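You operate a simulated robot arm through the tools that you are given. There is no shell and no other tool.

You are at the controls of a simulated robot arm. One attempt, no reset.

JOB
Tip the peas into the small glass dish, lid it, nest yellow and teal bowls in the green one.
Fine: nearly all the peas; yellow bowl below, teal on top; the other bowls stay; hardly any spilt.

The check looks at the end state, three seconds after you hand in, the way a careful person would. Anything else that was tipped, shoved, dropped, spilled or broken makes it a failure. A push-on lid holds only when it is set on centred and level and pressed home; a screw cap is set on level and turned clockwise until tight.

ROBOT AND FRAMES
A 7-joint arm with a two-finger parallel gripper, fixed in place. Base frame: the origin is on the floor under the middle of its stand, x ahead of it, y to its left, z up; the work surface is at about z = 0.9. Readings come in m, degrees, newtons and seconds.
With the tool pointing down near the work surface it reaches from about 0.34 to 0.76 m from the base axis. Its first joint turns from -115.0 to 115.0 degrees. Payload 3.91 kg.
The TCP is the grasp point between the finger pads, 0.03 m short of the fingertips. In the tool frame z runs along the fingers and y along their closing line. Largest opening 0.11 m; finger width 0.02, thickness 0.01; the body of the gripper, 0.048 by 0.112 m, starts 0.055 m behind the TCP.
Orientation is told as [roll, pitch, yaw] about the base's x, y, z axes, in that order, counted from this pose: with the fingers straight down and closing along the base's y, the tool's x points along the base's -x, its y along +y and its z along -z.

CONTROLS
- The arm moves only by the tool move_arm. Its argument "rows" is one flat list of numbers, 7 for each row, row after row: the shift along the tool's x, y, z in units of 250 mm (1.0 is 250 mm), then the turn, a rotation vector about the tool's x, y, z in units of 60 degrees (1.0 is 60 degrees), then the finger opening in m, from 0 to 0.11. In form: [tx, ty, tz, ax, ay, az, jaw, tx, ty, tz, ax, ay, az, jaw, ...]. A call has 1 to 20 rows; each row is the pose to reach, as a shift and turn from the pose commanded when the call began, along the tool's axes at that moment. A call with a number of a shift or a turn outside -1 to 1 is refused whole. Rows are played at 5 a second. More than 0.05 m and 8.6 degrees between two rows, or a gripper value outside its range, and nothing of the call is played. Where a pose cannot be reached the arm comes as near as it can. A force on the tool above 40 N (or 10 N above the force at the start of the call, whichever is more), or a blocked arm, ends the call early, and 0.2 s more pass. Each finger travels about 0.108 m/s and halts on what it meets, pressing with about 22 N; the grip force reading is that of the motor and also rises with nothing between the fingers. The clock runs only during rows and for 0.2 s after the last one: add rows that repeat a pose to give the fingers time. It gives the time, the measured TCP pose, the force on the tool (base axes), the opening and the grip force at its end, in the units of the frame above (readings bear some noise), with the torque about the TCP (base axes, N m) and any sound that the robot's microphone picked up.
- Cameras (640 x 400 px; columns grow to the right, rows downward): "scene" is fixed at [0.3996, -0.6493, 1.5366]; the picture's right is [1.00, -0.09, 0.00], its down [-0.08, -0.91, -0.42] and it looks along [0.04, 0.41, -0.91] (base axes); focal length 214 px, centre (320, 200). "wrist" rides on the gripper at [0.072, 0.017, -0.103] in the tool frame; the picture's right is [-0.23, 0.97, 0.00], its down [-0.76, -0.18, -0.62] and it looks along [-0.61, -0.14, 0.78] (tool axes); focal length 222 px, centre (320, 200). There is no depth. A picture from a camera that has moved, and an enlarged one, comes with that camera's place and axes in the base frame and with its lens.
- capture(camera): a new picture of that camera. The clock stands still meanwhile.
- lift_body(by): slides the trunk up (or, below 0, down) by that many m; the arm rides with it, the base frame stays. It gives what a move gives, with no picture.
- zoom(camera, box): a new picture of the part [left, top, right, bottom] of that camera's present view, enlarged. The clock stands still meanwhile.
- finish_job(): hands the job in; it is judged then, once.

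Nothing tells you positions but the pictures and the camera data. Unless the task says otherwise, let go and move clear before handing in.

The tools are called after ">>>" as a command line: name --argument value ..., lists and objects as JSON in quotes. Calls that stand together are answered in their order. move_arm: Moves the arm, as the interface text tells. Its arguments: {"type":"object","properties":{"rows":{"type":"array","items":{"type":"number"}}},"required":["rows"]} The other tools are called the same way: lift_body (by) moves the trunk up or down; capture (camera) takes a picture; zoom (camera, box) takes an enlarged picture of a part of a camera's view; finish_job () hands the job in.

At the start:

```text
t: 0.0
position: [0.4539, 0.1182, 1.2533]
tool_rot: [0.0, 0.0, -0.1]
force: [0.3, -0.5, 0.4]
torque: [-0.01, -0.01, 0.01]
gripper_width: 0.1098
grip_force: 0.1
trunk travel left (down, up): [-0.825, 0.165]
```

scene: 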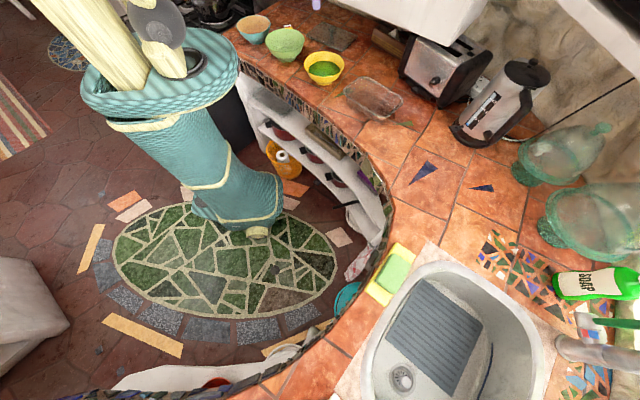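
wrist: 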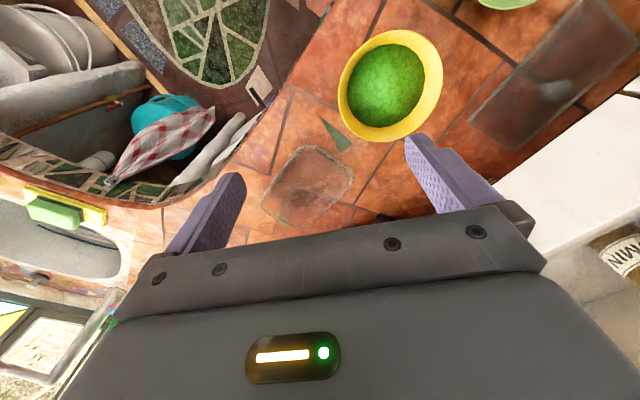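

I see a yellow bowl with peas, a green bowl, a teal/orange bowl further on, a glass dish and a lid-like flat thing on the counter. I'll zoom in to work out what is where before I move.

>>> zoom --camera "scene" --box '[220, 0, 420, 125]'

>>> zoom --camera "scene" --box '[320, 50, 440, 125]'

>>> zoom --camera "wrist" --box '[220, 0, 640, 262]'

```text
3.20 times, centred on (320, 62) of scene
camera zoom: at [0.3996, -0.6493, 1.5366], right [1.0, -0.09, 0.0], down [-0.08, -0.91, -0.42], along [0.04, 0.41, -0.91], focal length 686 px, centre (320, 640)
```

zoom: 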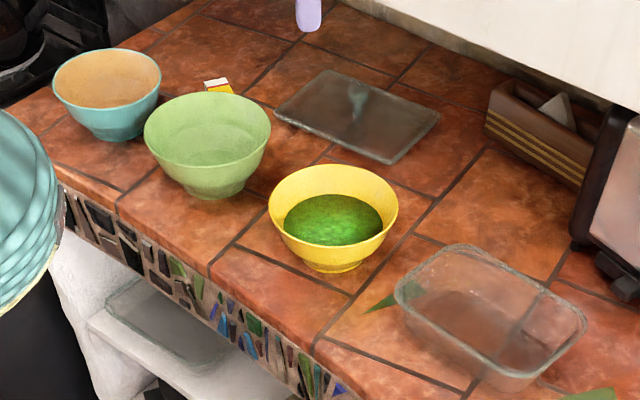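

```text
5.33 times, centred on (380, 88) of scene
camera zoom: at [0.3996, -0.6493, 1.5366], right [1.0, -0.09, 0.0], down [-0.08, -0.91, -0.42], along [0.04, 0.41, -0.91], focal length 1144 px, centre (0, 800)
```

zoom: 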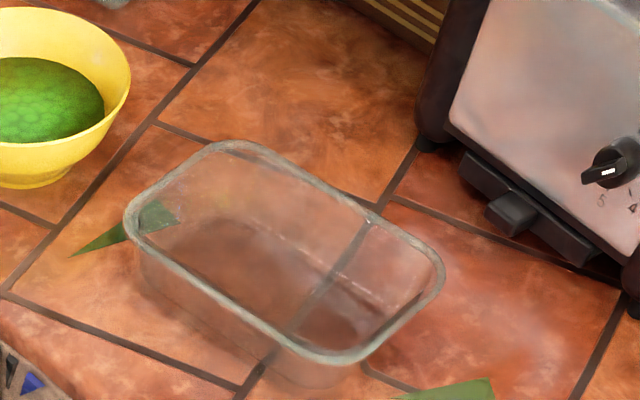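

```text
1.52 times, centred on (430, 131) of wrist
camera zoom: at [0.3823, 0.1353, 1.3574], right [0.23, 0.97, 0.0], down [0.76, -0.18, 0.62], along [0.61, -0.14, -0.78], focal length 338 px, centre (152, 305)
```

zoom: 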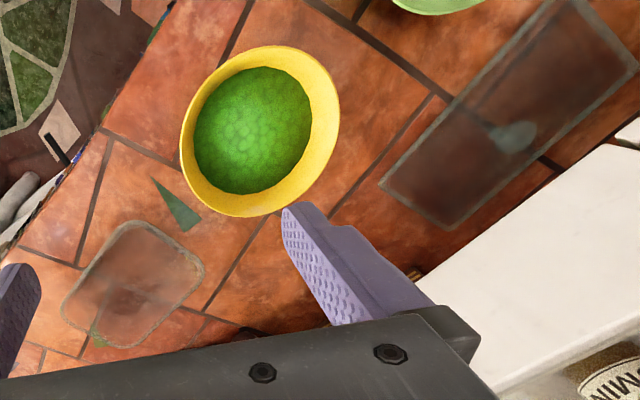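

The peas are in the yellow bowl at about (0.49, 0.22). The green bowl is near (0.34, 0.38), teal near (0.19, 0.53), the glass dish near (0.66, 0.02), and what looks like the lid near (0.56, 0.52). I'll zoom in on the lid, the shelf and the bowls.

>>> zoom --camera "scene" --box '[296, 15, 376, 65]'

>>> zoom --camera "scene" --box '[228, 5, 308, 65]'

>>> zoom --camera "scene" --box '[230, 70, 390, 220]'

>>> zoom --camera "scene" --box '[290, 40, 360, 95]'

```text
8.00 times, centred on (336, 40) of scene
camera zoom: at [0.3996, -0.6493, 1.5366], right [1.0, -0.09, 0.0], down [-0.08, -0.91, -0.42], along [0.04, 0.41, -0.91], focal length 1716 px, centre (192, 1480)
```

zoom: 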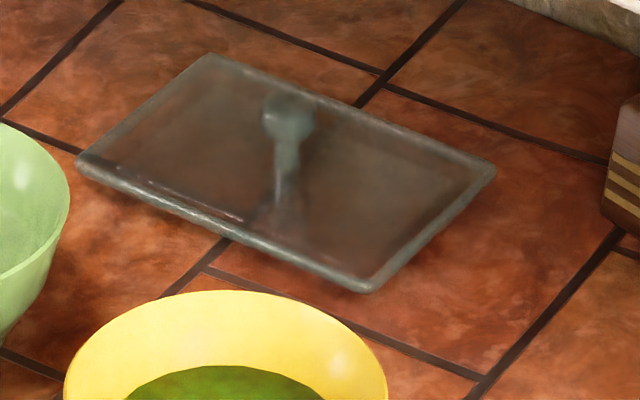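

```text
6.67 times, centred on (268, 35) of scene
camera zoom: at [0.3996, -0.6493, 1.5366], right [1.0, -0.09, 0.0], down [-0.08, -0.91, -0.42], along [0.04, 0.41, -0.91], focal length 1430 px, centre (667, 1300)
```

zoom: 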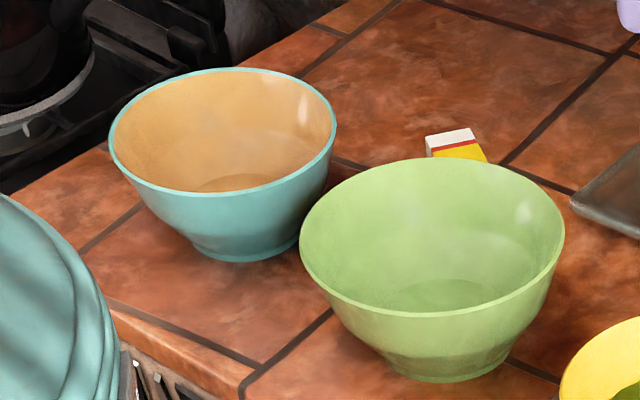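

```text
2.67 times, centred on (310, 145) of scene
camera zoom: at [0.3996, -0.6493, 1.5366], right [1.0, -0.09, 0.0], down [-0.08, -0.91, -0.42], along [0.04, 0.41, -0.91], focal length 572 px, centre (347, 347)
```

zoom: 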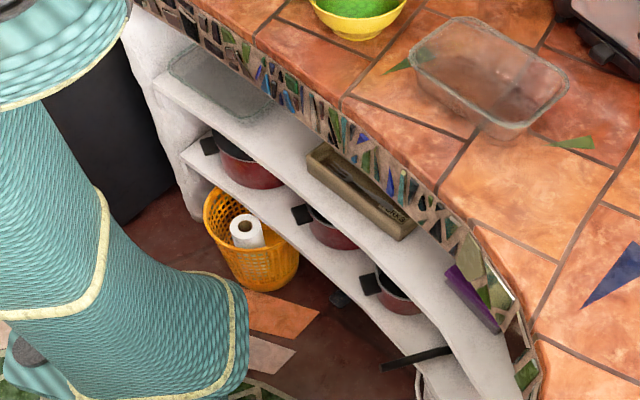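

```text
7.27 times, centred on (325, 68) of scene
camera zoom: at [0.3996, -0.6493, 1.5366], right [1.0, -0.09, 0.0], down [-0.08, -0.91, -0.42], along [0.04, 0.41, -0.91], focal length 1560 px, centre (284, 1164)
```

zoom: 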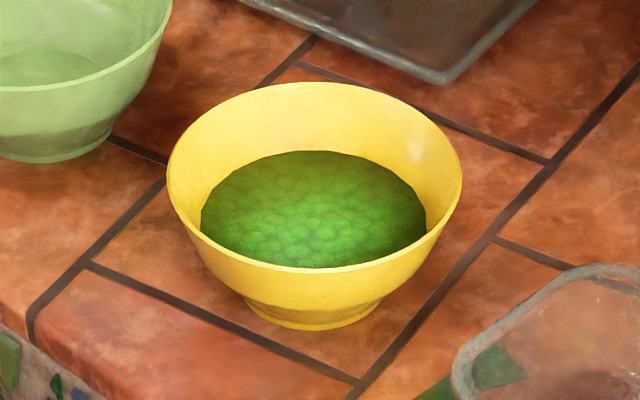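

The lid is a glass plate with a ball knob standing up from its centre. I'll move the wrist camera closer to the yellow bowl to measure it.

>>> move_arm --rows '[0.02, 0.08, 0.1, 0, 0, 0, 0.11, 0.04, 0.16, 0.2, 0, 0, 0, 0.11, 0.06, 0.24, 0.3, 0, 0, 0, 0.11, 0.08, 0.33, 0.4, 0, 0, 0, 0.11, 0.08, 0.33, 0.4, 0, 0, 0, 0.11]'

>>> capture --camera "wrist"

>>> capture --camera "scene"

```text
t: 1.2
position: [0.4337, 0.2022, 1.1511]
tool_rot: [0.1, 0.0, 0.1]
force: [0.3, 0.3, -0.3]
torque: [0.02, 0.03, -0.01]
gripper_width: 0.1102
grip_force: 0.0
trunk travel left (down, up): [-0.825, 0.165]
```

```text
taken
camera wrist: at [0.3621, 0.2187, 1.2564], right [0.23, 0.97, 0.0], down [0.76, -0.18, 0.62], along [0.61, -0.14, -0.78], focal length 222 px, centre (320, 200)
```

wrist: 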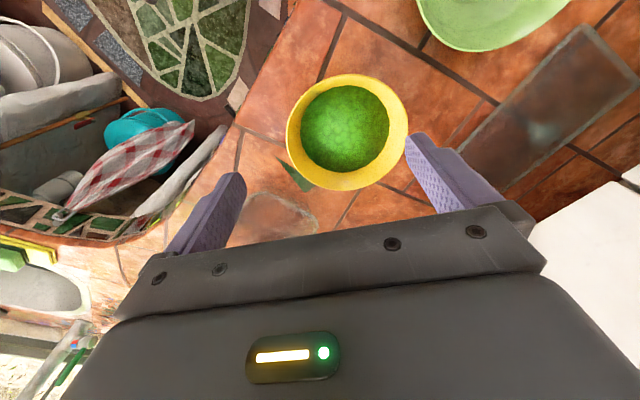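

```text
taken
```

scene: 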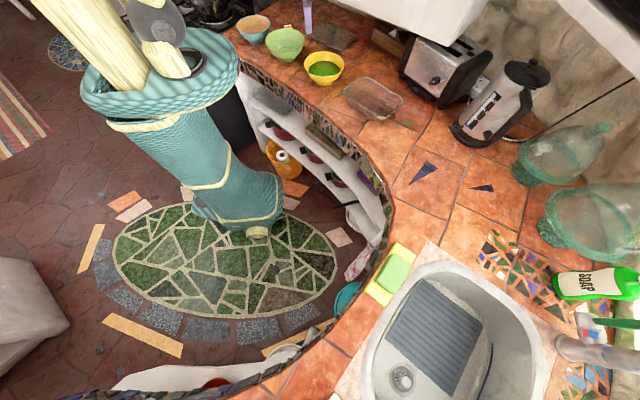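

>>> zoom --camera "wrist" --box '[265, 60, 425, 210]'

>>> zoom --camera "scene" --box '[295, 40, 355, 95]'

```text
2.67 times, centred on (345, 135) of wrist
camera zoom: at [0.3621, 0.2187, 1.2564], right [0.23, 0.97, 0.0], down [0.76, -0.18, 0.62], along [0.61, -0.14, -0.78], focal length 592 px, centre (253, 373)
```

zoom: 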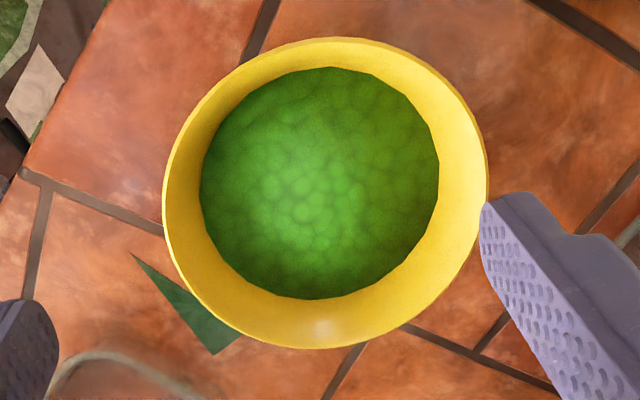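

```text
7.27 times, centred on (325, 68) of scene
camera zoom: at [0.3996, -0.6493, 1.5366], right [1.0, -0.09, 0.0], down [-0.08, -0.91, -0.42], along [0.04, 0.41, -0.91], focal length 1560 px, centre (284, 1164)
```

zoom: 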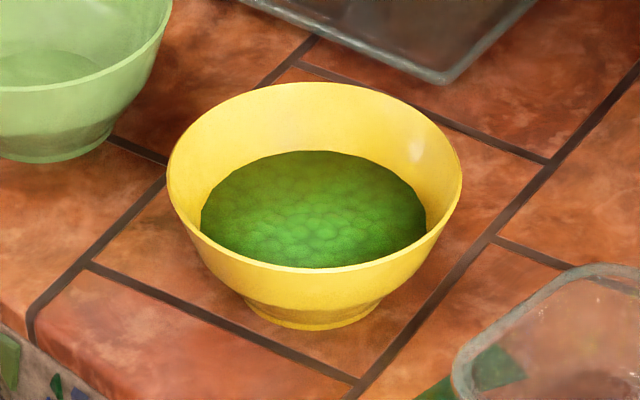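

The yellow rim is at about z = 0.957, centred near (0.488, 0.229), with a radius of about 0.084. A white overhang might limit the arm near the lid, so I'll check that before moving.

>>> zoom --camera "scene" --box '[340, 0, 560, 137]'

>>> zoom --camera "wrist" --box '[400, 0, 640, 280]'

```text
2.91 times, centred on (450, 68) of scene
camera zoom: at [0.3996, -0.6493, 1.5366], right [1.0, -0.09, 0.0], down [-0.08, -0.91, -0.42], along [0.04, 0.41, -0.91], focal length 624 px, centre (-58, 582)
```

zoom: 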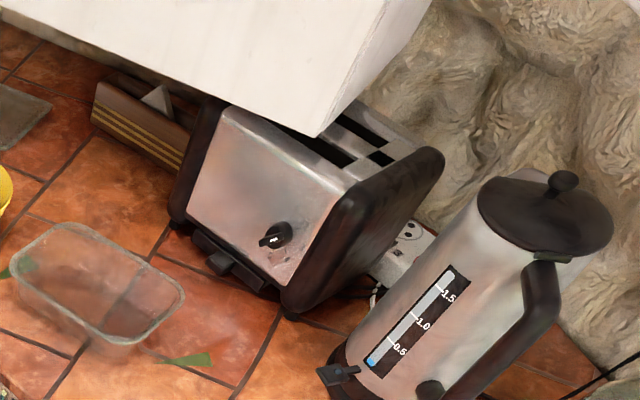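

```text
1.43 times, centred on (520, 140) of wrist
camera zoom: at [0.3621, 0.2187, 1.2564], right [0.23, 0.97, 0.0], down [0.76, -0.18, 0.62], along [0.61, -0.14, -0.78], focal length 317 px, centre (34, 286)
```

zoom: 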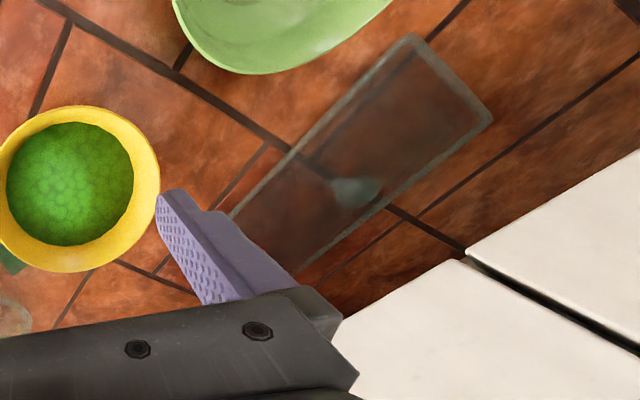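

The wall cabinet overhangs the back of the counter, with its lower front edge at about z = 1.12 running above the lid. So I'll take the lid with a tilted tool. First I want a flatter side view of the bowls to get their heights and wall slope.

>>> move_arm --rows '[-0.013, -0.1, 0.015, 0, 0, -0.125, 0.11, -0.026, -0.2, 0.03, 0, 0, -0.25, 0.11, -0.039, -0.3, 0.045, 0, 0, -0.375, 0.11, -0.052, -0.4, 0.06, 0, 0, -0.5, 0.11, -0.065, -0.5, 0.075, 0, 0, -0.625, 0.11, -0.078, -0.6, 0.09, 0, 0, -0.75, 0.11, -0.091, -0.7, 0.105, 0, 0, -0.875, 0.11, -0.105, -0.809, 0.124, 0, 0, -1.0, 0.11, -0.105, -0.809, 0.124, 0, 0, -1.0, 0.11]'

```text
t: 3.2
position: [0.4598, -0.0007, 1.1222]
tool_rot: [0.1, 0.0, 60.1]
force: [1.0, 0.3, 0.6]
torque: [0.0, 0.03, -0.03]
gripper_width: 0.11
grip_force: 0.0
trunk travel left (down, up): [-0.825, 0.165]
```

>>> move_arm --rows '[0.03, -0.006, 0.05, 0, 0, -0.125, 0.11, 0.062, -0.012, 0.1, 0, 0, -0.25, 0.11, 0.093, -0.019, 0.15, 0, 0, -0.375, 0.11, 0.124, -0.025, 0.208, 0, 0, -0.5, 0.11]'

>>> move_arm --rows '[0, 0, 0, 0, -0.125, 0, 0.11, 0, 0, 0, 0, -0.25, 0, 0.11, 0, 0, 0, 0, -0.375, 0, 0.11, 0, 0, 0, 0, -0.5, 0, 0.11, 0, 0, 0, 0, -0.6, 0, 0.11, 0, 0, 0, 0, -0.6, 0, 0.11]'

>>> capture --camera "wrist"

```text
t: 4.2
position: [0.4507, -0.0323, 1.07]
tool_rot: [0.0, 0.0, 90.2]
force: [0.6, 0.0, -0.5]
torque: [-0.02, -0.01, 0.02]
gripper_width: 0.1103
grip_force: 0.1
trunk travel left (down, up): [-0.825, 0.165]
```

```text
t: 5.6
position: [0.4498, -0.031, 1.0702]
tool_rot: [0.0, -36.0, 90.0]
force: [-0.3, 0.1, 0.5]
torque: [0.02, 0.01, -0.05]
gripper_width: 0.1096
grip_force: 0.1
trunk travel left (down, up): [-0.825, 0.165]
```

```text
taken
camera wrist: at [0.4342, -0.15, 1.1121], right [-0.97, 0.18, 0.13], down [0.18, 0.25, 0.95], along [0.14, 0.95, -0.28], focal length 222 px, centre (320, 200)
```

wrist: 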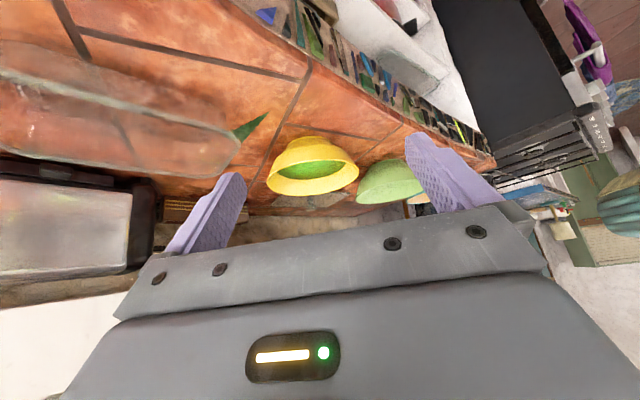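

>>> zoom --camera "wrist" --box '[255, 120, 445, 230]'

>>> zoom --camera "wrist" --box '[0, 60, 260, 220]'

```text
3.37 times, centred on (350, 175) of wrist
camera zoom: at [0.4342, -0.15, 1.1121], right [-0.97, 0.18, 0.13], down [0.18, 0.25, 0.95], along [0.14, 0.95, -0.28], focal length 748 px, centre (219, 284)
```

zoom: 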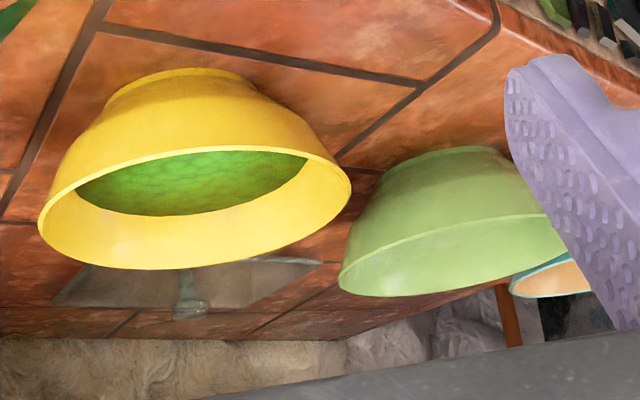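

```text
2.46 times, centred on (130, 140) of wrist
camera zoom: at [0.4342, -0.15, 1.1121], right [-0.97, 0.18, 0.13], down [0.18, 0.25, 0.95], along [0.14, 0.95, -0.28], focal length 547 px, centre (788, 348)
```

zoom: 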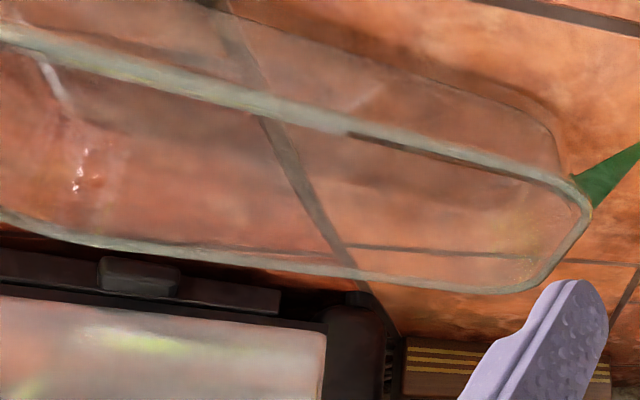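

The counter is at about z = 0.899 and the yellow rim at about 0.963. The wall is around 28° off vertical near the rim, and the yellow centre is close to (0.496, 0.226). Next I'll look straight down at the dish.

>>> move_arm --rows '[-0.016, -0.113, -0.055, 0, 0.1, 0, 0.11, -0.031, -0.227, -0.109, 0, 0.2, 0, 0.11, -0.047, -0.34, -0.164, 0, 0.3, 0, 0.11, -0.063, -0.453, -0.218, 0, 0.4, 0, 0.11, -0.078, -0.567, -0.273, 0, 0.5, 0, 0.11, -0.094, -0.68, -0.327, 0, 0.6, 0, 0.11, -0.094, -0.68, -0.327, 0, 0.6, 0, 0.11]'

>>> capture --camera "wrist"

>>> capture --camera "scene"

```text
t: 7.2
position: [0.6206, -0.0595, 1.1504]
tool_rot: [-0.1, 0.1, 89.9]
force: [0.4, -0.4, -0.8]
torque: [-0.03, -0.02, 0.02]
gripper_width: 0.1099
grip_force: 0.0
trunk travel left (down, up): [-0.825, 0.165]
```

```text
taken
camera wrist: at [0.6043, -0.1331, 1.2548], right [-0.97, 0.23, 0.0], down [0.18, 0.76, 0.62], along [0.14, 0.61, -0.78], focal length 222 px, centre (320, 200)
```

wrist: 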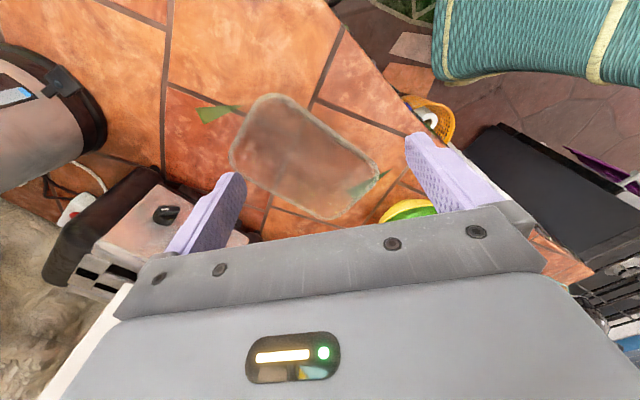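

```text
taken
```

scene: 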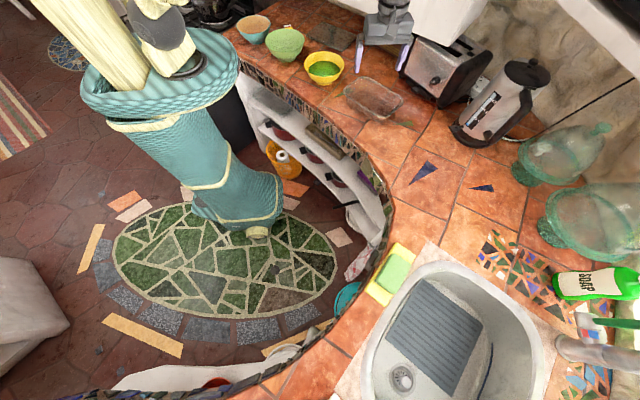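

>>> zoom --camera "wrist" --box '[215, 80, 395, 225]'

>>> zoom --camera "scene" --box '[335, 65, 415, 130]'

```text
2.76 times, centred on (305, 152) of wrist
camera zoom: at [0.6043, -0.1331, 1.2548], right [-0.97, 0.23, 0.0], down [0.18, 0.76, 0.62], along [0.14, 0.61, -0.78], focal length 613 px, centre (361, 331)
```

zoom: 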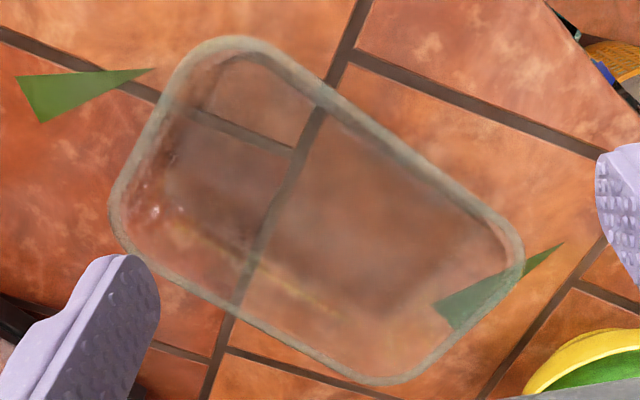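

```text
6.15 times, centred on (375, 98) of scene
camera zoom: at [0.3996, -0.6493, 1.5366], right [1.0, -0.09, 0.0], down [-0.08, -0.91, -0.42], along [0.04, 0.41, -0.91], focal length 1320 px, centre (-18, 831)
```

zoom: 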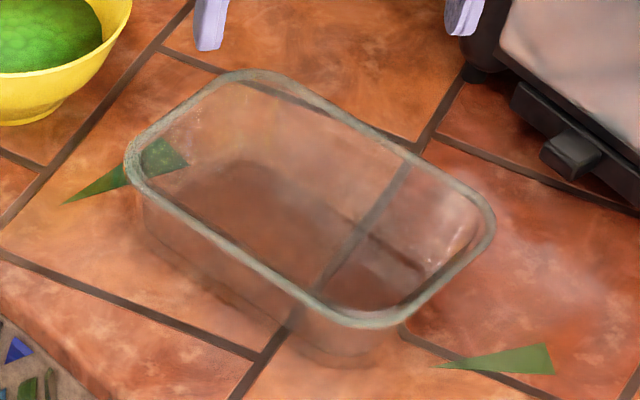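

The dish centre is at about (0.667, 0.033), its rim at about z = 0.95, and its long axis at about -48°. I'll try the start-of-pour pose in free air to see whether the arm can reach it.

>>> move_arm --rows '[0.02, -0.04, 0.025, 0, 0, 0.125, 0.11, 0.04, -0.08, 0.05, 0, 0, 0.25, 0.11, 0.06, -0.12, 0.075, 0, 0, 0.375, 0.11, 0.08, -0.16, 0.1, 0, 0, 0.5, 0.11, 0.1, -0.2, 0.125, 0, 0, 0.625, 0.11, 0.12, -0.24, 0.15, 0, 0, 0.75, 0.11, 0.14, -0.28, 0.175, 0, 0, 0.875, 0.11, 0.162, -0.318, 0.2, 0, 0, 1.0, 0.11, 0.162, -0.318, 0.2, 0, 0, 1.0, 0.11]'

>>> move_arm --rows '[0, 0, 0, -0.12, 0, 0, 0.06, 0, 0, 0, -0.25, 0, 0, 0.06, 0, 0, 0, -0.375, 0, 0, 0.06, 0, 0, 0, -0.5, 0, 0, 0.06, 0, 0, 0, -0.5, 0, 0, 0.06]'

```text
t: 9.2
position: [0.7002, -0.1003, 1.0984]
tool_rot: [0.0, 0.0, 29.9]
force: [0.3, 0.4, 0.2]
torque: [-0.03, -0.01, 0.01]
gripper_width: 0.1101
grip_force: 0.0
trunk travel left (down, up): [-0.825, 0.165]
```

```text
t: 10.4
position: [0.6873, -0.0963, 1.1022]
tool_rot: [30.2, 0.0, 30.0]
force: [0.4, -0.7, -0.3]
torque: [-0.03, 0.01, 0.01]
gripper_width: 0.0597
grip_force: 0.1
out of reach, approached as far as the arm can: row 4, 5
trunk travel left (down, up): [-0.825, 0.165]
```

The arm's limit there is a wrist radius of about 0.76 m. I'll therefore grip the yellow bowl on its right side (towards azimuth -65°) with the tool leaning 30°, and pour along the dish's length. Now I'll go to the pre-grasp pose.

>>> move_arm --rows '[0.013, 0.098, 0.08, 0, -0.005, 0.009, 0.055, 0.026, 0.196, 0.16, 0, -0.01, 0.018, 0.055, 0.039, 0.293, 0.24, 0, -0.016, 0.027, 0.055, 0.052, 0.391, 0.32, 0, -0.021, 0.036, 0.055, 0.064, 0.489, 0.4, 0, -0.026, 0.045, 0.055, 0.077, 0.587, 0.48, 0, -0.031, 0.054, 0.055, 0.09, 0.684, 0.56, 0, -0.036, 0.063, 0.055, 0.103, 0.782, 0.641, 0, -0.0417, 0.0722, 0.055, 0.103, 0.782, 0.641, 0, -0.0417, 0.0722, 0.055]'

>>> capture --camera "wrist"

>>> zoom --camera "scene" --box '[260, 10, 420, 120]'

```text
t: 12.4
position: [0.5397, 0.1067, 1.0597]
tool_rot: [30.0, 0.0, 24.9]
force: [0.1, -0.5, -0.2]
torque: [0.04, 0.0, -0.02]
gripper_width: 0.0549
grip_force: 0.0
trunk travel left (down, up): [-0.825, 0.165]
```

```text
taken
camera wrist: at [0.4905, 0.0427, 1.1588], right [-0.15, 0.86, 0.49], down [0.89, -0.1, 0.45], along [0.44, 0.5, -0.75], focal length 222 px, centre (320, 200)
```

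wrist: 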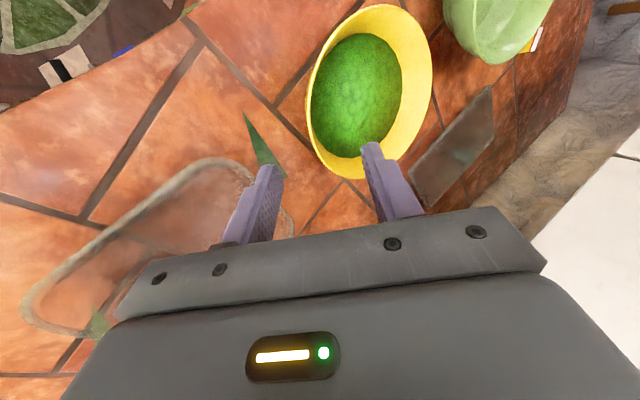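

```text
3.64 times, centred on (340, 65) of scene
camera zoom: at [0.3996, -0.6493, 1.5366], right [1.0, -0.09, 0.0], down [-0.08, -0.91, -0.42], along [0.04, 0.41, -0.91], focal length 780 px, centre (247, 691)
```

zoom: 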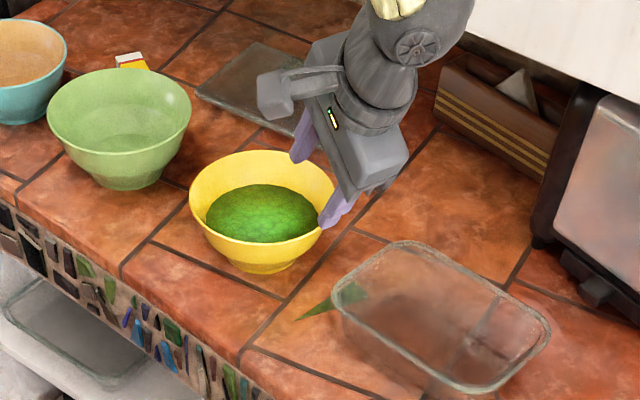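

>>> zoom --camera "wrist" --box '[255, 0, 455, 200]'

```text
2.00 times, centred on (355, 100) of wrist
camera zoom: at [0.4905, 0.0427, 1.1588], right [-0.15, 0.86, 0.49], down [0.89, -0.1, 0.45], along [0.44, 0.5, -0.75], focal length 444 px, centre (250, 400)
```

zoom: 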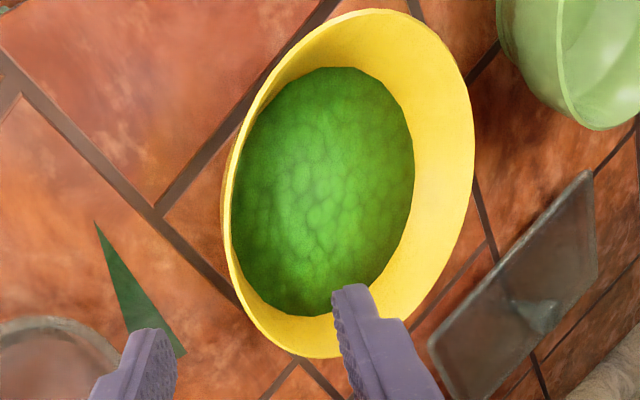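

The measured bowl pose matches this view well. I'll advance along the fingers until they straddle the rim, then check before closing.

>>> move_arm --rows '[-0.043, -0.037, 0.05, 0, 0, 0, 0.055, -0.043, -0.037, 0.13, 0, 0, 0, 0.055, -0.043, -0.037, 0.2, 0, 0, 0, 0.055, -0.043, -0.037, 0.27, 0, 0, 0, 0.055, -0.043, -0.037, 0.33, 0, 0, 0, 0.055, -0.043, -0.037, 0.393, 0, 0, 0, 0.055, -0.043, -0.037, 0.393, 0, 0, 0, 0.055]'

>>> zoom --camera "wrist" --box '[200, 60, 460, 230]'

>>> zoom --camera "scene" --box '[285, 25, 375, 95]'

```text
t: 14.0
position: [0.5343, 0.148, 0.972]
tool_rot: [30.1, 0.1, 25.0]
force: [-0.5, -0.3, 1.0]
torque: [0.02, -0.02, 0.03]
gripper_width: 0.0548
grip_force: 0.0
trunk travel left (down, up): [-0.825, 0.165]
```

```text
2.35 times, centred on (330, 145) of wrist
camera zoom: at [0.4839, 0.0844, 1.0696], right [-0.15, 0.86, 0.49], down [0.89, -0.1, 0.45], along [0.44, 0.5, -0.75], focal length 523 px, centre (296, 329)
```

zoom: 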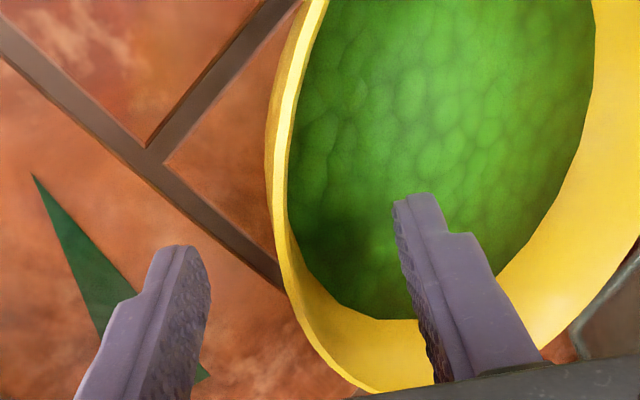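

```text
5.71 times, centred on (330, 60) of scene
camera zoom: at [0.3996, -0.6493, 1.5366], right [1.0, -0.09, 0.0], down [-0.08, -0.91, -0.42], along [0.04, 0.41, -0.91], focal length 1226 px, centre (263, 1000)
```

zoom: 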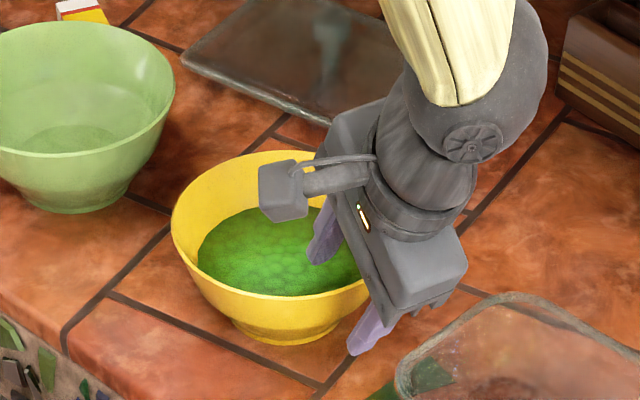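

The fingers straddle the wall with room on both sides. Closing now.

>>> move_arm --rows '[0, 0, 0, 0, 0, 0, 0.03, 0, 0, 0, 0, 0, 0, 0.015, 0, 0, 0, 0, 0, 0, 0.0, 0, 0, 0, 0, 0, 0, 0.0, 0, 0, 0, 0, 0, 0, 0.0]'

>>> zoom --camera "wrist" --box '[200, 60, 460, 230]'

>>> zoom --camera "scene" --box '[285, 25, 375, 95]'

```text
t: 15.2
position: [0.5329, 0.1486, 0.972]
tool_rot: [30.0, 0.0, 25.0]
force: [-3.0, 0.3, 5.1]
torque: [0.57, 0.03, 0.32]
gripper_width: 0.0064
grip_force: 21.9
trunk travel left (down, up): [-0.825, 0.165]
```

```text
2.35 times, centred on (330, 145) of wrist
camera zoom: at [0.4832, 0.0845, 1.0703], right [-0.15, 0.86, 0.49], down [0.89, -0.1, 0.45], along [0.44, 0.5, -0.75], focal length 523 px, centre (296, 329)
```

zoom: 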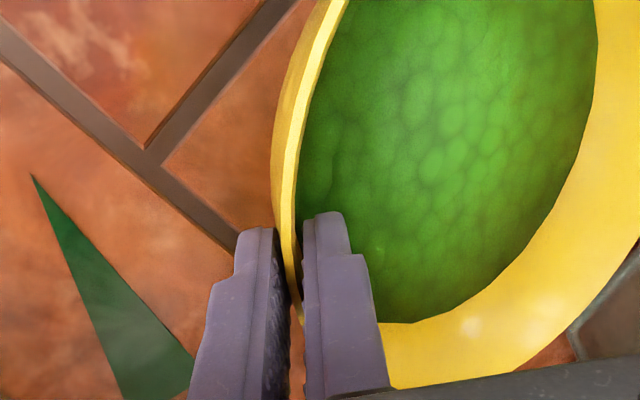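

```text
5.71 times, centred on (330, 60) of scene
camera zoom: at [0.3996, -0.6493, 1.5366], right [1.0, -0.09, 0.0], down [-0.08, -0.91, -0.42], along [0.04, 0.41, -0.91], focal length 1226 px, centre (263, 1000)
```

zoom: 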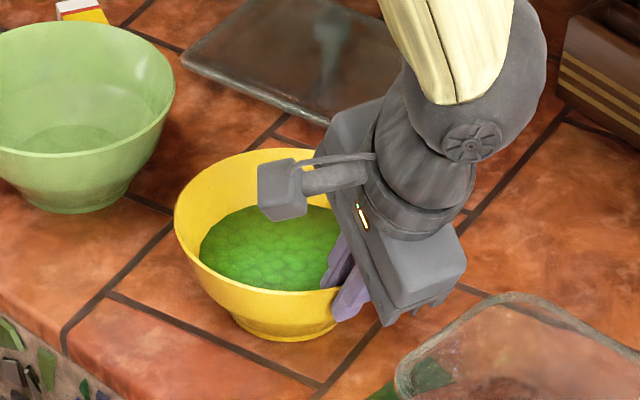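

The grip holds at 22 N with a 6 mm wall. I'll lift slowly, 4 cm, and check how level the bowl hangs.

>>> move_arm --rows '[0, 0.01, -0.0173, 0, 0, 0, 0, 0, 0.02, -0.0346, 0, 0, 0, 0, 0, 0.03, -0.052, 0, 0, 0, 0, 0, 0.04, -0.0693, 0, 0, 0, 0, 0, 0.06, -0.104, 0, 0, 0, 0, 0, 0.08, -0.1386, 0, 0, 0, 0, 0, 0.08, -0.1386, 0, 0, 0, 0]'

>>> zoom --camera "wrist" --box '[200, 60, 460, 230]'

>>> zoom --camera "scene" --box '[285, 15, 375, 85]'

```text
t: 16.8
position: [0.5328, 0.148, 1.0109]
tool_rot: [30.0, 0.0, 24.9]
force: [0.4, -0.3, -3.8]
torque: [-0.34, -0.16, 0.02]
gripper_width: 0.0057
grip_force: 21.5
trunk travel left (down, up): [-0.825, 0.165]
```

```text
2.35 times, centred on (330, 145) of wrist
camera zoom: at [0.4838, 0.084, 1.11], right [-0.15, 0.86, 0.49], down [0.89, -0.1, 0.45], along [0.44, 0.5, -0.75], focal length 523 px, centre (296, 329)
```

zoom: 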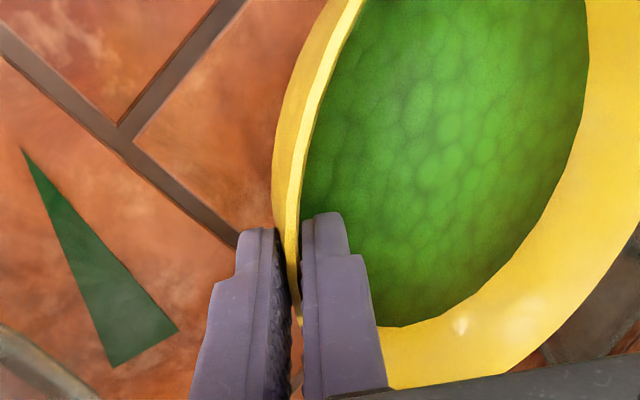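

```text
5.71 times, centred on (330, 50) of scene
camera zoom: at [0.3996, -0.6493, 1.5366], right [1.0, -0.09, 0.0], down [-0.08, -0.91, -0.42], along [0.04, 0.41, -0.91], focal length 1226 px, centre (263, 1057)
```

zoom: 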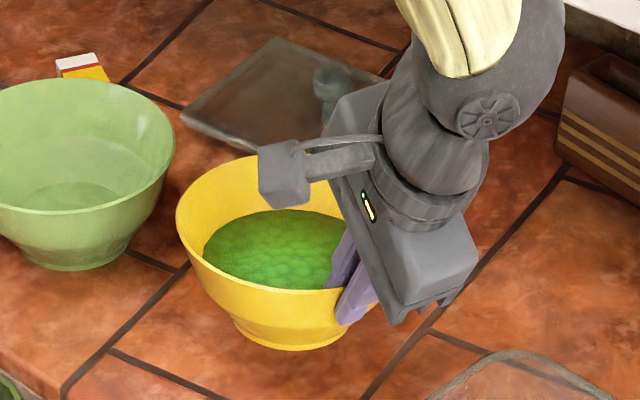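

>>> capture --camera "wrist"

>>> zoom --camera "scene" --box '[300, 30, 360, 80]'

```text
taken
camera wrist: at [0.4838, 0.084, 1.11], right [-0.15, 0.86, 0.49], down [0.89, -0.1, 0.45], along [0.44, 0.5, -0.75], focal length 222 px, centre (320, 200)
```

wrist: 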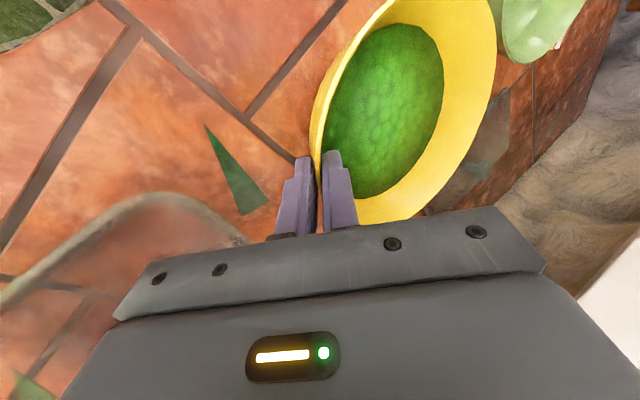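

```text
8.00 times, centred on (330, 55) of scene
camera zoom: at [0.3996, -0.6493, 1.5366], right [1.0, -0.09, 0.0], down [-0.08, -0.91, -0.42], along [0.04, 0.41, -0.91], focal length 1716 px, centre (240, 1360)
```

zoom: 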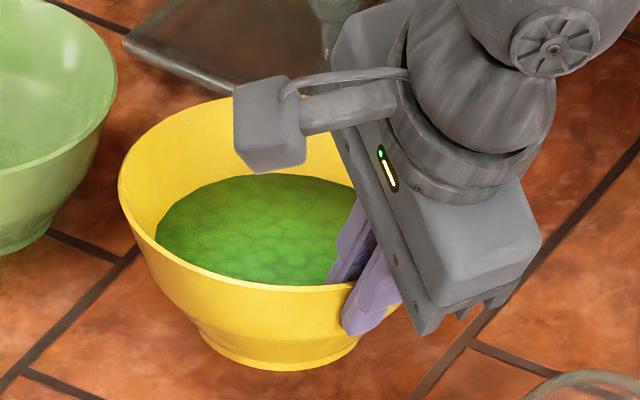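

Lifted, with about 0.39 kg total and roughly 4–5° of sag towards the pouring side, well short of spilling. I'll carry it slowly to the pour start by the dish.

>>> move_arm --rows '[0, 0.03, -0.052, 0, 0, 0, 0, 0, 0.07, -0.121, 0, 0, 0, 0, 0, 0.1, -0.173, 0, 0, 0, 0, -0.006, 0.071, -0.191, 0, 0, 0, 0, -0.015, 0.024, -0.22, 0, 0, 0, 0, -0.028, -0.043, -0.262, 0, 0, 0, 0, -0.044, -0.129, -0.315, 0, 0, 0, 0, -0.061, -0.214, -0.368, 0, 0, 0, 0, -0.077, -0.3, -0.422, 0.01, 0, 0, 0, -0.094, -0.386, -0.475, 0.025, 0, 0, 0, -0.11, -0.472, -0.528, 0.04, 0, 0, 0, -0.127, -0.558, -0.581, 0.06, 0, 0, 0, -0.144, -0.643, -0.635, 0.085, 0, 0, 0, -0.158, -0.72, -0.682, 0.11, 0, 0, 0, -0.171, -0.786, -0.724, 0.135, 0, 0, 0, -0.18, -0.834, -0.753, 0.155, 0, 0, 0, -0.184, -0.853, -0.765, 0.167, 0, 0, 0, -0.184, -0.853, -0.765, 0.167, 0, 0, 0]'

>>> capture --camera "wrist"

>>> zoom --camera "scene" --box '[290, 30, 450, 130]'

```text
t: 20.6
position: [0.6936, -0.0863, 1.0699]
tool_rot: [19.9, 0.1, 25.1]
force: [0.4, 0.1, -5.1]
torque: [-0.26, -0.14, 0.05]
gripper_width: 0.0058
grip_force: 21.7
trunk travel left (down, up): [-0.825, 0.165]
```

```text
taken
camera wrist: at [0.6364, -0.1344, 1.1739], right [-0.18, 0.93, 0.33], down [0.85, -0.02, 0.52], along [0.49, 0.38, -0.78], focal length 222 px, centre (320, 200)
```

wrist: 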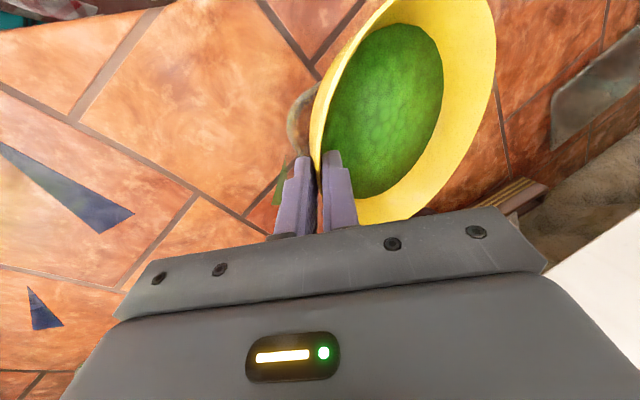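

```text
4.00 times, centred on (370, 80) of scene
camera zoom: at [0.3996, -0.6493, 1.5366], right [1.0, -0.09, 0.0], down [-0.08, -0.91, -0.42], along [0.04, 0.41, -0.91], focal length 858 px, centre (120, 680)
```

zoom: 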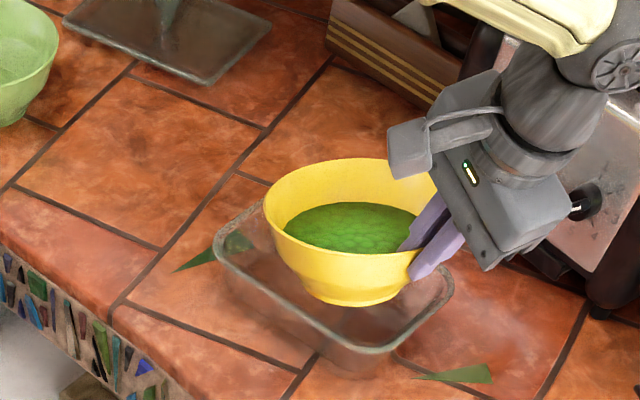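

The bowl is over the dish and nothing has been lost. I'll start tipping slowly, keeping the lip over the dish.

>>> move_arm --rows '[-0.0125, 0.002, -0.0175, 0.042, 0, 0, 0, -0.025, 0.0045, -0.035, 0.083, 0, 0, 0, -0.0375, 0.007, -0.0525, 0.125, 0, 0, 0, -0.05, 0.009, -0.07, 0.167, 0, 0, 0, -0.056, 0.014, -0.084, 0.208, 0, 0, 0, -0.062, 0.019, -0.098, 0.25, 0, 0, 0, -0.068, 0.024, -0.112, 0.292, 0, 0, 0, -0.074, 0.029, -0.126, 0.333, 0, 0, 0, -0.074, 0.029, -0.126, 0.333, 0, 0, 0]'

>>> capture --camera "wrist"

>>> zoom --camera "scene" --box '[290, 30, 450, 130]'

```text
t: 22.6
position: [0.7121, -0.0814, 1.1025]
tool_rot: [0.0, 0.0, 25.1]
force: [-0.1, -0.3, -4.4]
torque: [-0.2, -0.06, 0.0]
gripper_width: 0.0058
grip_force: 22.1
trunk travel left (down, up): [-0.825, 0.165]
```

```text
taken
camera wrist: at [0.6401, -0.0973, 1.2064], right [-0.21, 0.98, 0.0], down [0.77, 0.16, 0.62], along [0.61, 0.13, -0.78], focal length 222 px, centre (320, 200)
```

wrist: 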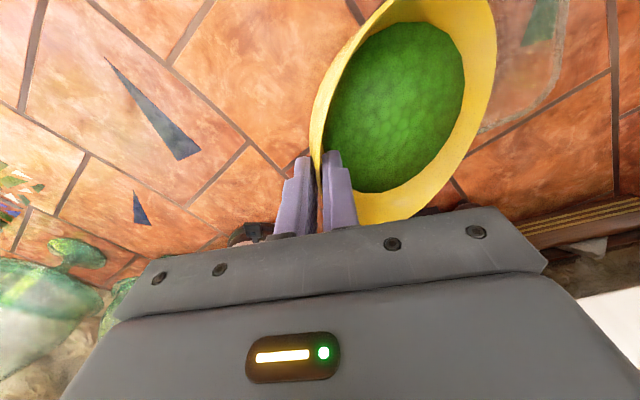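

```text
4.00 times, centred on (370, 80) of scene
camera zoom: at [0.3996, -0.6493, 1.5366], right [1.0, -0.09, 0.0], down [-0.08, -0.91, -0.42], along [0.04, 0.41, -0.91], focal length 858 px, centre (120, 680)
```

zoom: 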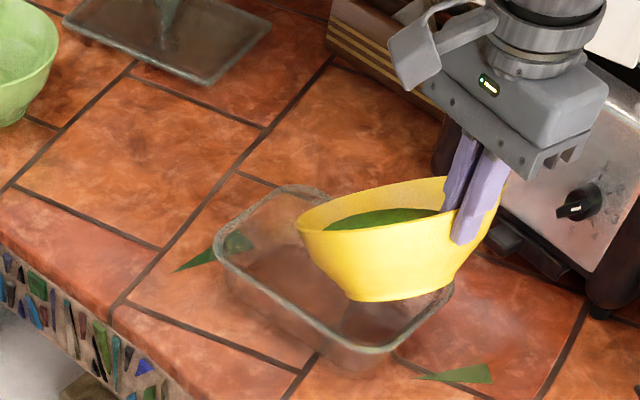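

>>> move_arm --rows '[-0.001, 0.009, -0.009, 0.033, 0, 0, 0, -0.002, 0.019, -0.018, 0.067, 0, 0, 0, -0.004, 0.028, -0.028, 0.1, 0, 0, 0, -0.005, 0.038, -0.037, 0.133, 0, 0, 0, -0.006, 0.047, -0.046, 0.167, 0, 0, 0, -0.007, 0.062, -0.054, 0.2, 0, 0, 0, -0.008, 0.076, -0.062, 0.233, 0, 0, 0, -0.008, 0.076, -0.062, 0.233, 0, 0, 0]'

>>> capture --camera "wrist"

>>> zoom --camera "scene" --box '[290, 30, 450, 130]'

```text
t: 24.4
position: [0.7054, -0.0627, 1.1177]
tool_rot: [-14.0, 0.0, 25.1]
force: [0.6, -0.2, -4.8]
torque: [-0.09, -0.05, 0.02]
gripper_width: 0.0059
grip_force: 22.0
trunk travel left (down, up): [-0.825, 0.165]
```

```text
taken
camera wrist: at [0.6232, -0.0569, 1.2147], right [-0.19, 0.95, -0.24], down [0.7, 0.3, 0.65], along [0.69, -0.04, -0.73], focal length 222 px, centre (320, 200)
```

wrist: 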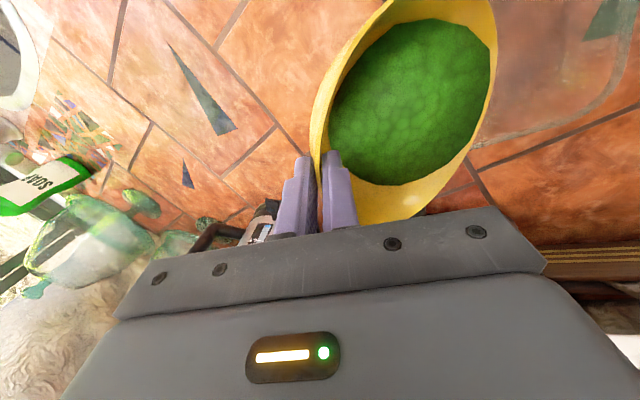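

```text
4.00 times, centred on (370, 80) of scene
camera zoom: at [0.3996, -0.6493, 1.5366], right [1.0, -0.09, 0.0], down [-0.08, -0.91, -0.42], along [0.04, 0.41, -0.91], focal length 858 px, centre (120, 680)
```

zoom: 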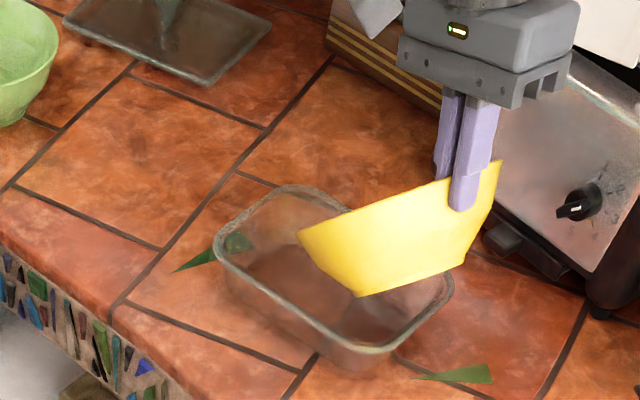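

>>> move_arm --rows '[-0.001, 0.011, -0.011, 0.033, 0, 0, 0, -0.002, 0.023, -0.023, 0.067, 0, 0, 0, -0.003, 0.034, -0.034, 0.1, 0, 0, 0, -0.003, 0.034, -0.034, 0.1, 0, 0, 0, -0.003, 0.053, -0.045, 0.133, 0, 0, 0, -0.003, 0.072, -0.055, 0.167, 0, 0, 0, -0.003, 0.072, -0.055, 0.167, 0, 0, 0, -0.003, 0.072, -0.055, 0.167, 0, 0, 0]'

>>> capture --camera "wrist"

>>> zoom --camera "scene" --box '[290, 30, 450, 130]'

```text
t: 26.2
position: [0.6976, -0.0449, 1.1272]
tool_rot: [-23.9, 0.0, 25.0]
force: [0.2, 0.6, -3.3]
torque: [-0.04, -0.03, 0.04]
gripper_width: 0.0057
grip_force: 21.9
trunk travel left (down, up): [-0.825, 0.165]
```

```text
taken
camera wrist: at [0.6083, -0.0233, 1.2151], right [-0.17, 0.9, -0.4], down [0.65, 0.4, 0.64], along [0.74, -0.15, -0.66], focal length 222 px, centre (320, 200)
```

wrist: 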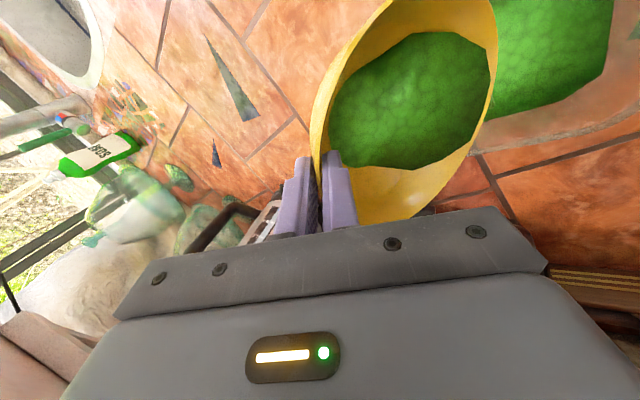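

```text
4.00 times, centred on (370, 80) of scene
camera zoom: at [0.3996, -0.6493, 1.5366], right [1.0, -0.09, 0.0], down [-0.08, -0.91, -0.42], along [0.04, 0.41, -0.91], focal length 858 px, centre (120, 680)
```

zoom: 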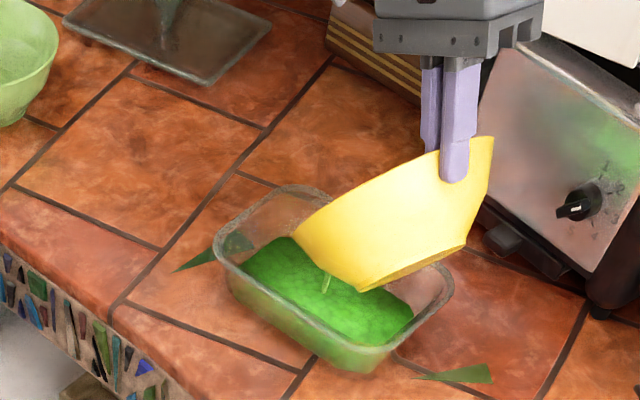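

Half the peas are already in the dish and none are outside. I'll keep tipping.

>>> move_arm --rows '[0, 0.019, -0.014, 0.033, 0, 0, 0, 0, 0.037, -0.028, 0.067, 0, 0, 0, 0, 0.056, -0.042, 0.1, 0, 0, 0, 0, 0.074, -0.055, 0.133, 0, 0, 0, 0, 0.093, -0.069, 0.167, 0, 0, 0, 0, 0.111, -0.082, 0.2, 0, 0, 0, 0, 0.13, -0.096, 0.233, 0, 0, 0, 0, 0.148, -0.109, 0.267, 0, 0, 0, 0, 0.148, -0.109, 0.267, 0, 0, 0]'

>>> capture --camera "wrist"

>>> zoom --camera "scene" --box '[290, 30, 450, 130]'

```text
t: 28.2
position: [0.6783, -0.0038, 1.1373]
tool_rot: [-40.1, 0.1, 25.0]
force: [0.0, -0.5, -2.7]
torque: [0.04, 0.02, 0.0]
gripper_width: 0.0055
grip_force: 22.0
trunk travel left (down, up): [-0.825, 0.165]
```

```text
taken
camera wrist: at [0.5802, 0.0374, 1.206], right [-0.11, 0.77, -0.63], down [0.58, 0.56, 0.59], along [0.81, -0.3, -0.51], focal length 222 px, centre (320, 200)
```

wrist: 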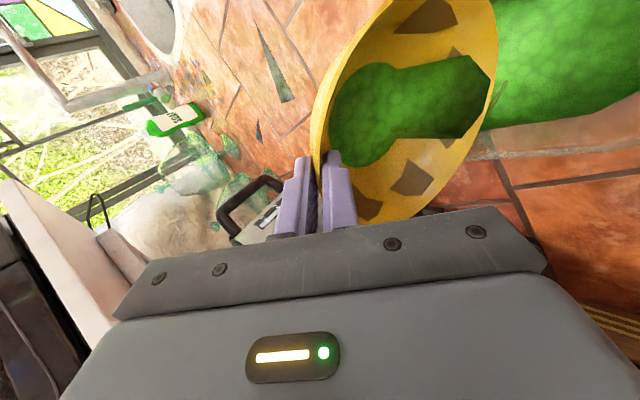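

```text
4.00 times, centred on (370, 80) of scene
camera zoom: at [0.3996, -0.6493, 1.5366], right [1.0, -0.09, 0.0], down [-0.08, -0.91, -0.42], along [0.04, 0.41, -0.91], focal length 858 px, centre (120, 680)
```

zoom: 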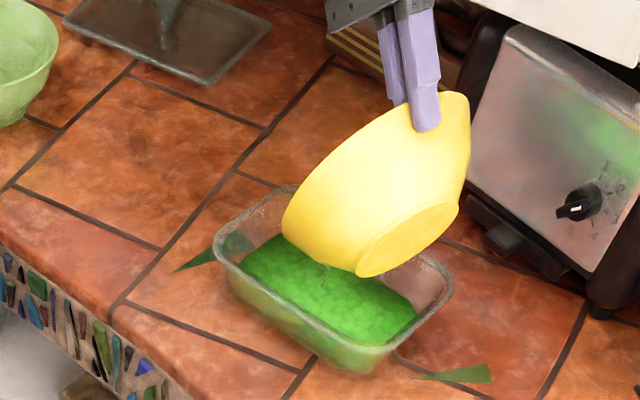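

>>> move_arm --rows '[0, 0.024, -0.026, 0.05, 0, 0, 0, 0, 0.047, -0.052, 0.1, 0, 0, 0, 0, 0.079, -0.086, 0.167, 0, 0, 0, 0, 0.107, -0.108, 0.217, 0, 0, 0, 0, 0.135, -0.13, 0.267, 0, 0, 0, 0, 0.172, -0.158, 0.333, 0, 0, 0, 0, 0.172, -0.158, 0.333, 0, 0, 0, 0, 0.172, -0.158, 0.333, 0, 0, 0]'

>>> capture --camera "wrist"

>>> zoom --camera "scene" --box '[290, 30, 450, 130]'

```text
t: 30.0
position: [0.652, 0.0512, 1.1393]
tool_rot: [-60.0, 0.0, 25.1]
force: [0.1, 0.3, -2.2]
torque: [0.07, 0.06, 0.0]
gripper_width: 0.0053
grip_force: 22.1
trunk travel left (down, up): [-0.825, 0.165]
```

```text
taken
camera wrist: at [0.5469, 0.108, 1.177], right [0.0, 0.54, -0.84], down [0.5, 0.73, 0.46], along [0.87, -0.42, -0.27], focal length 222 px, centre (320, 200)
```

wrist: 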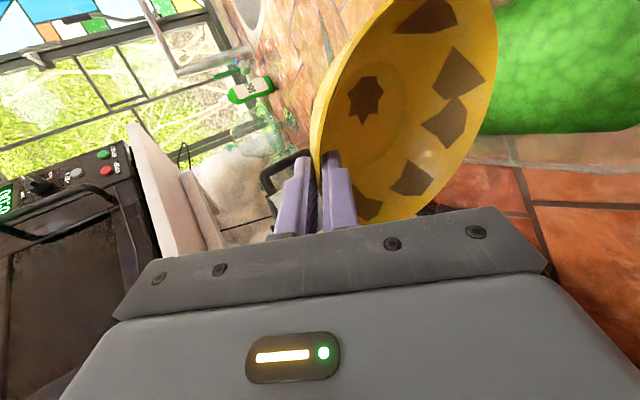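

```text
4.00 times, centred on (370, 80) of scene
camera zoom: at [0.3996, -0.6493, 1.5366], right [1.0, -0.09, 0.0], down [-0.08, -0.91, -0.42], along [0.04, 0.41, -0.91], focal length 858 px, centre (120, 680)
```

zoom: 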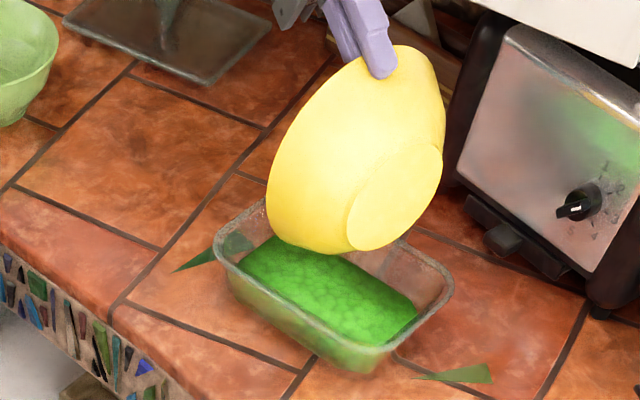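

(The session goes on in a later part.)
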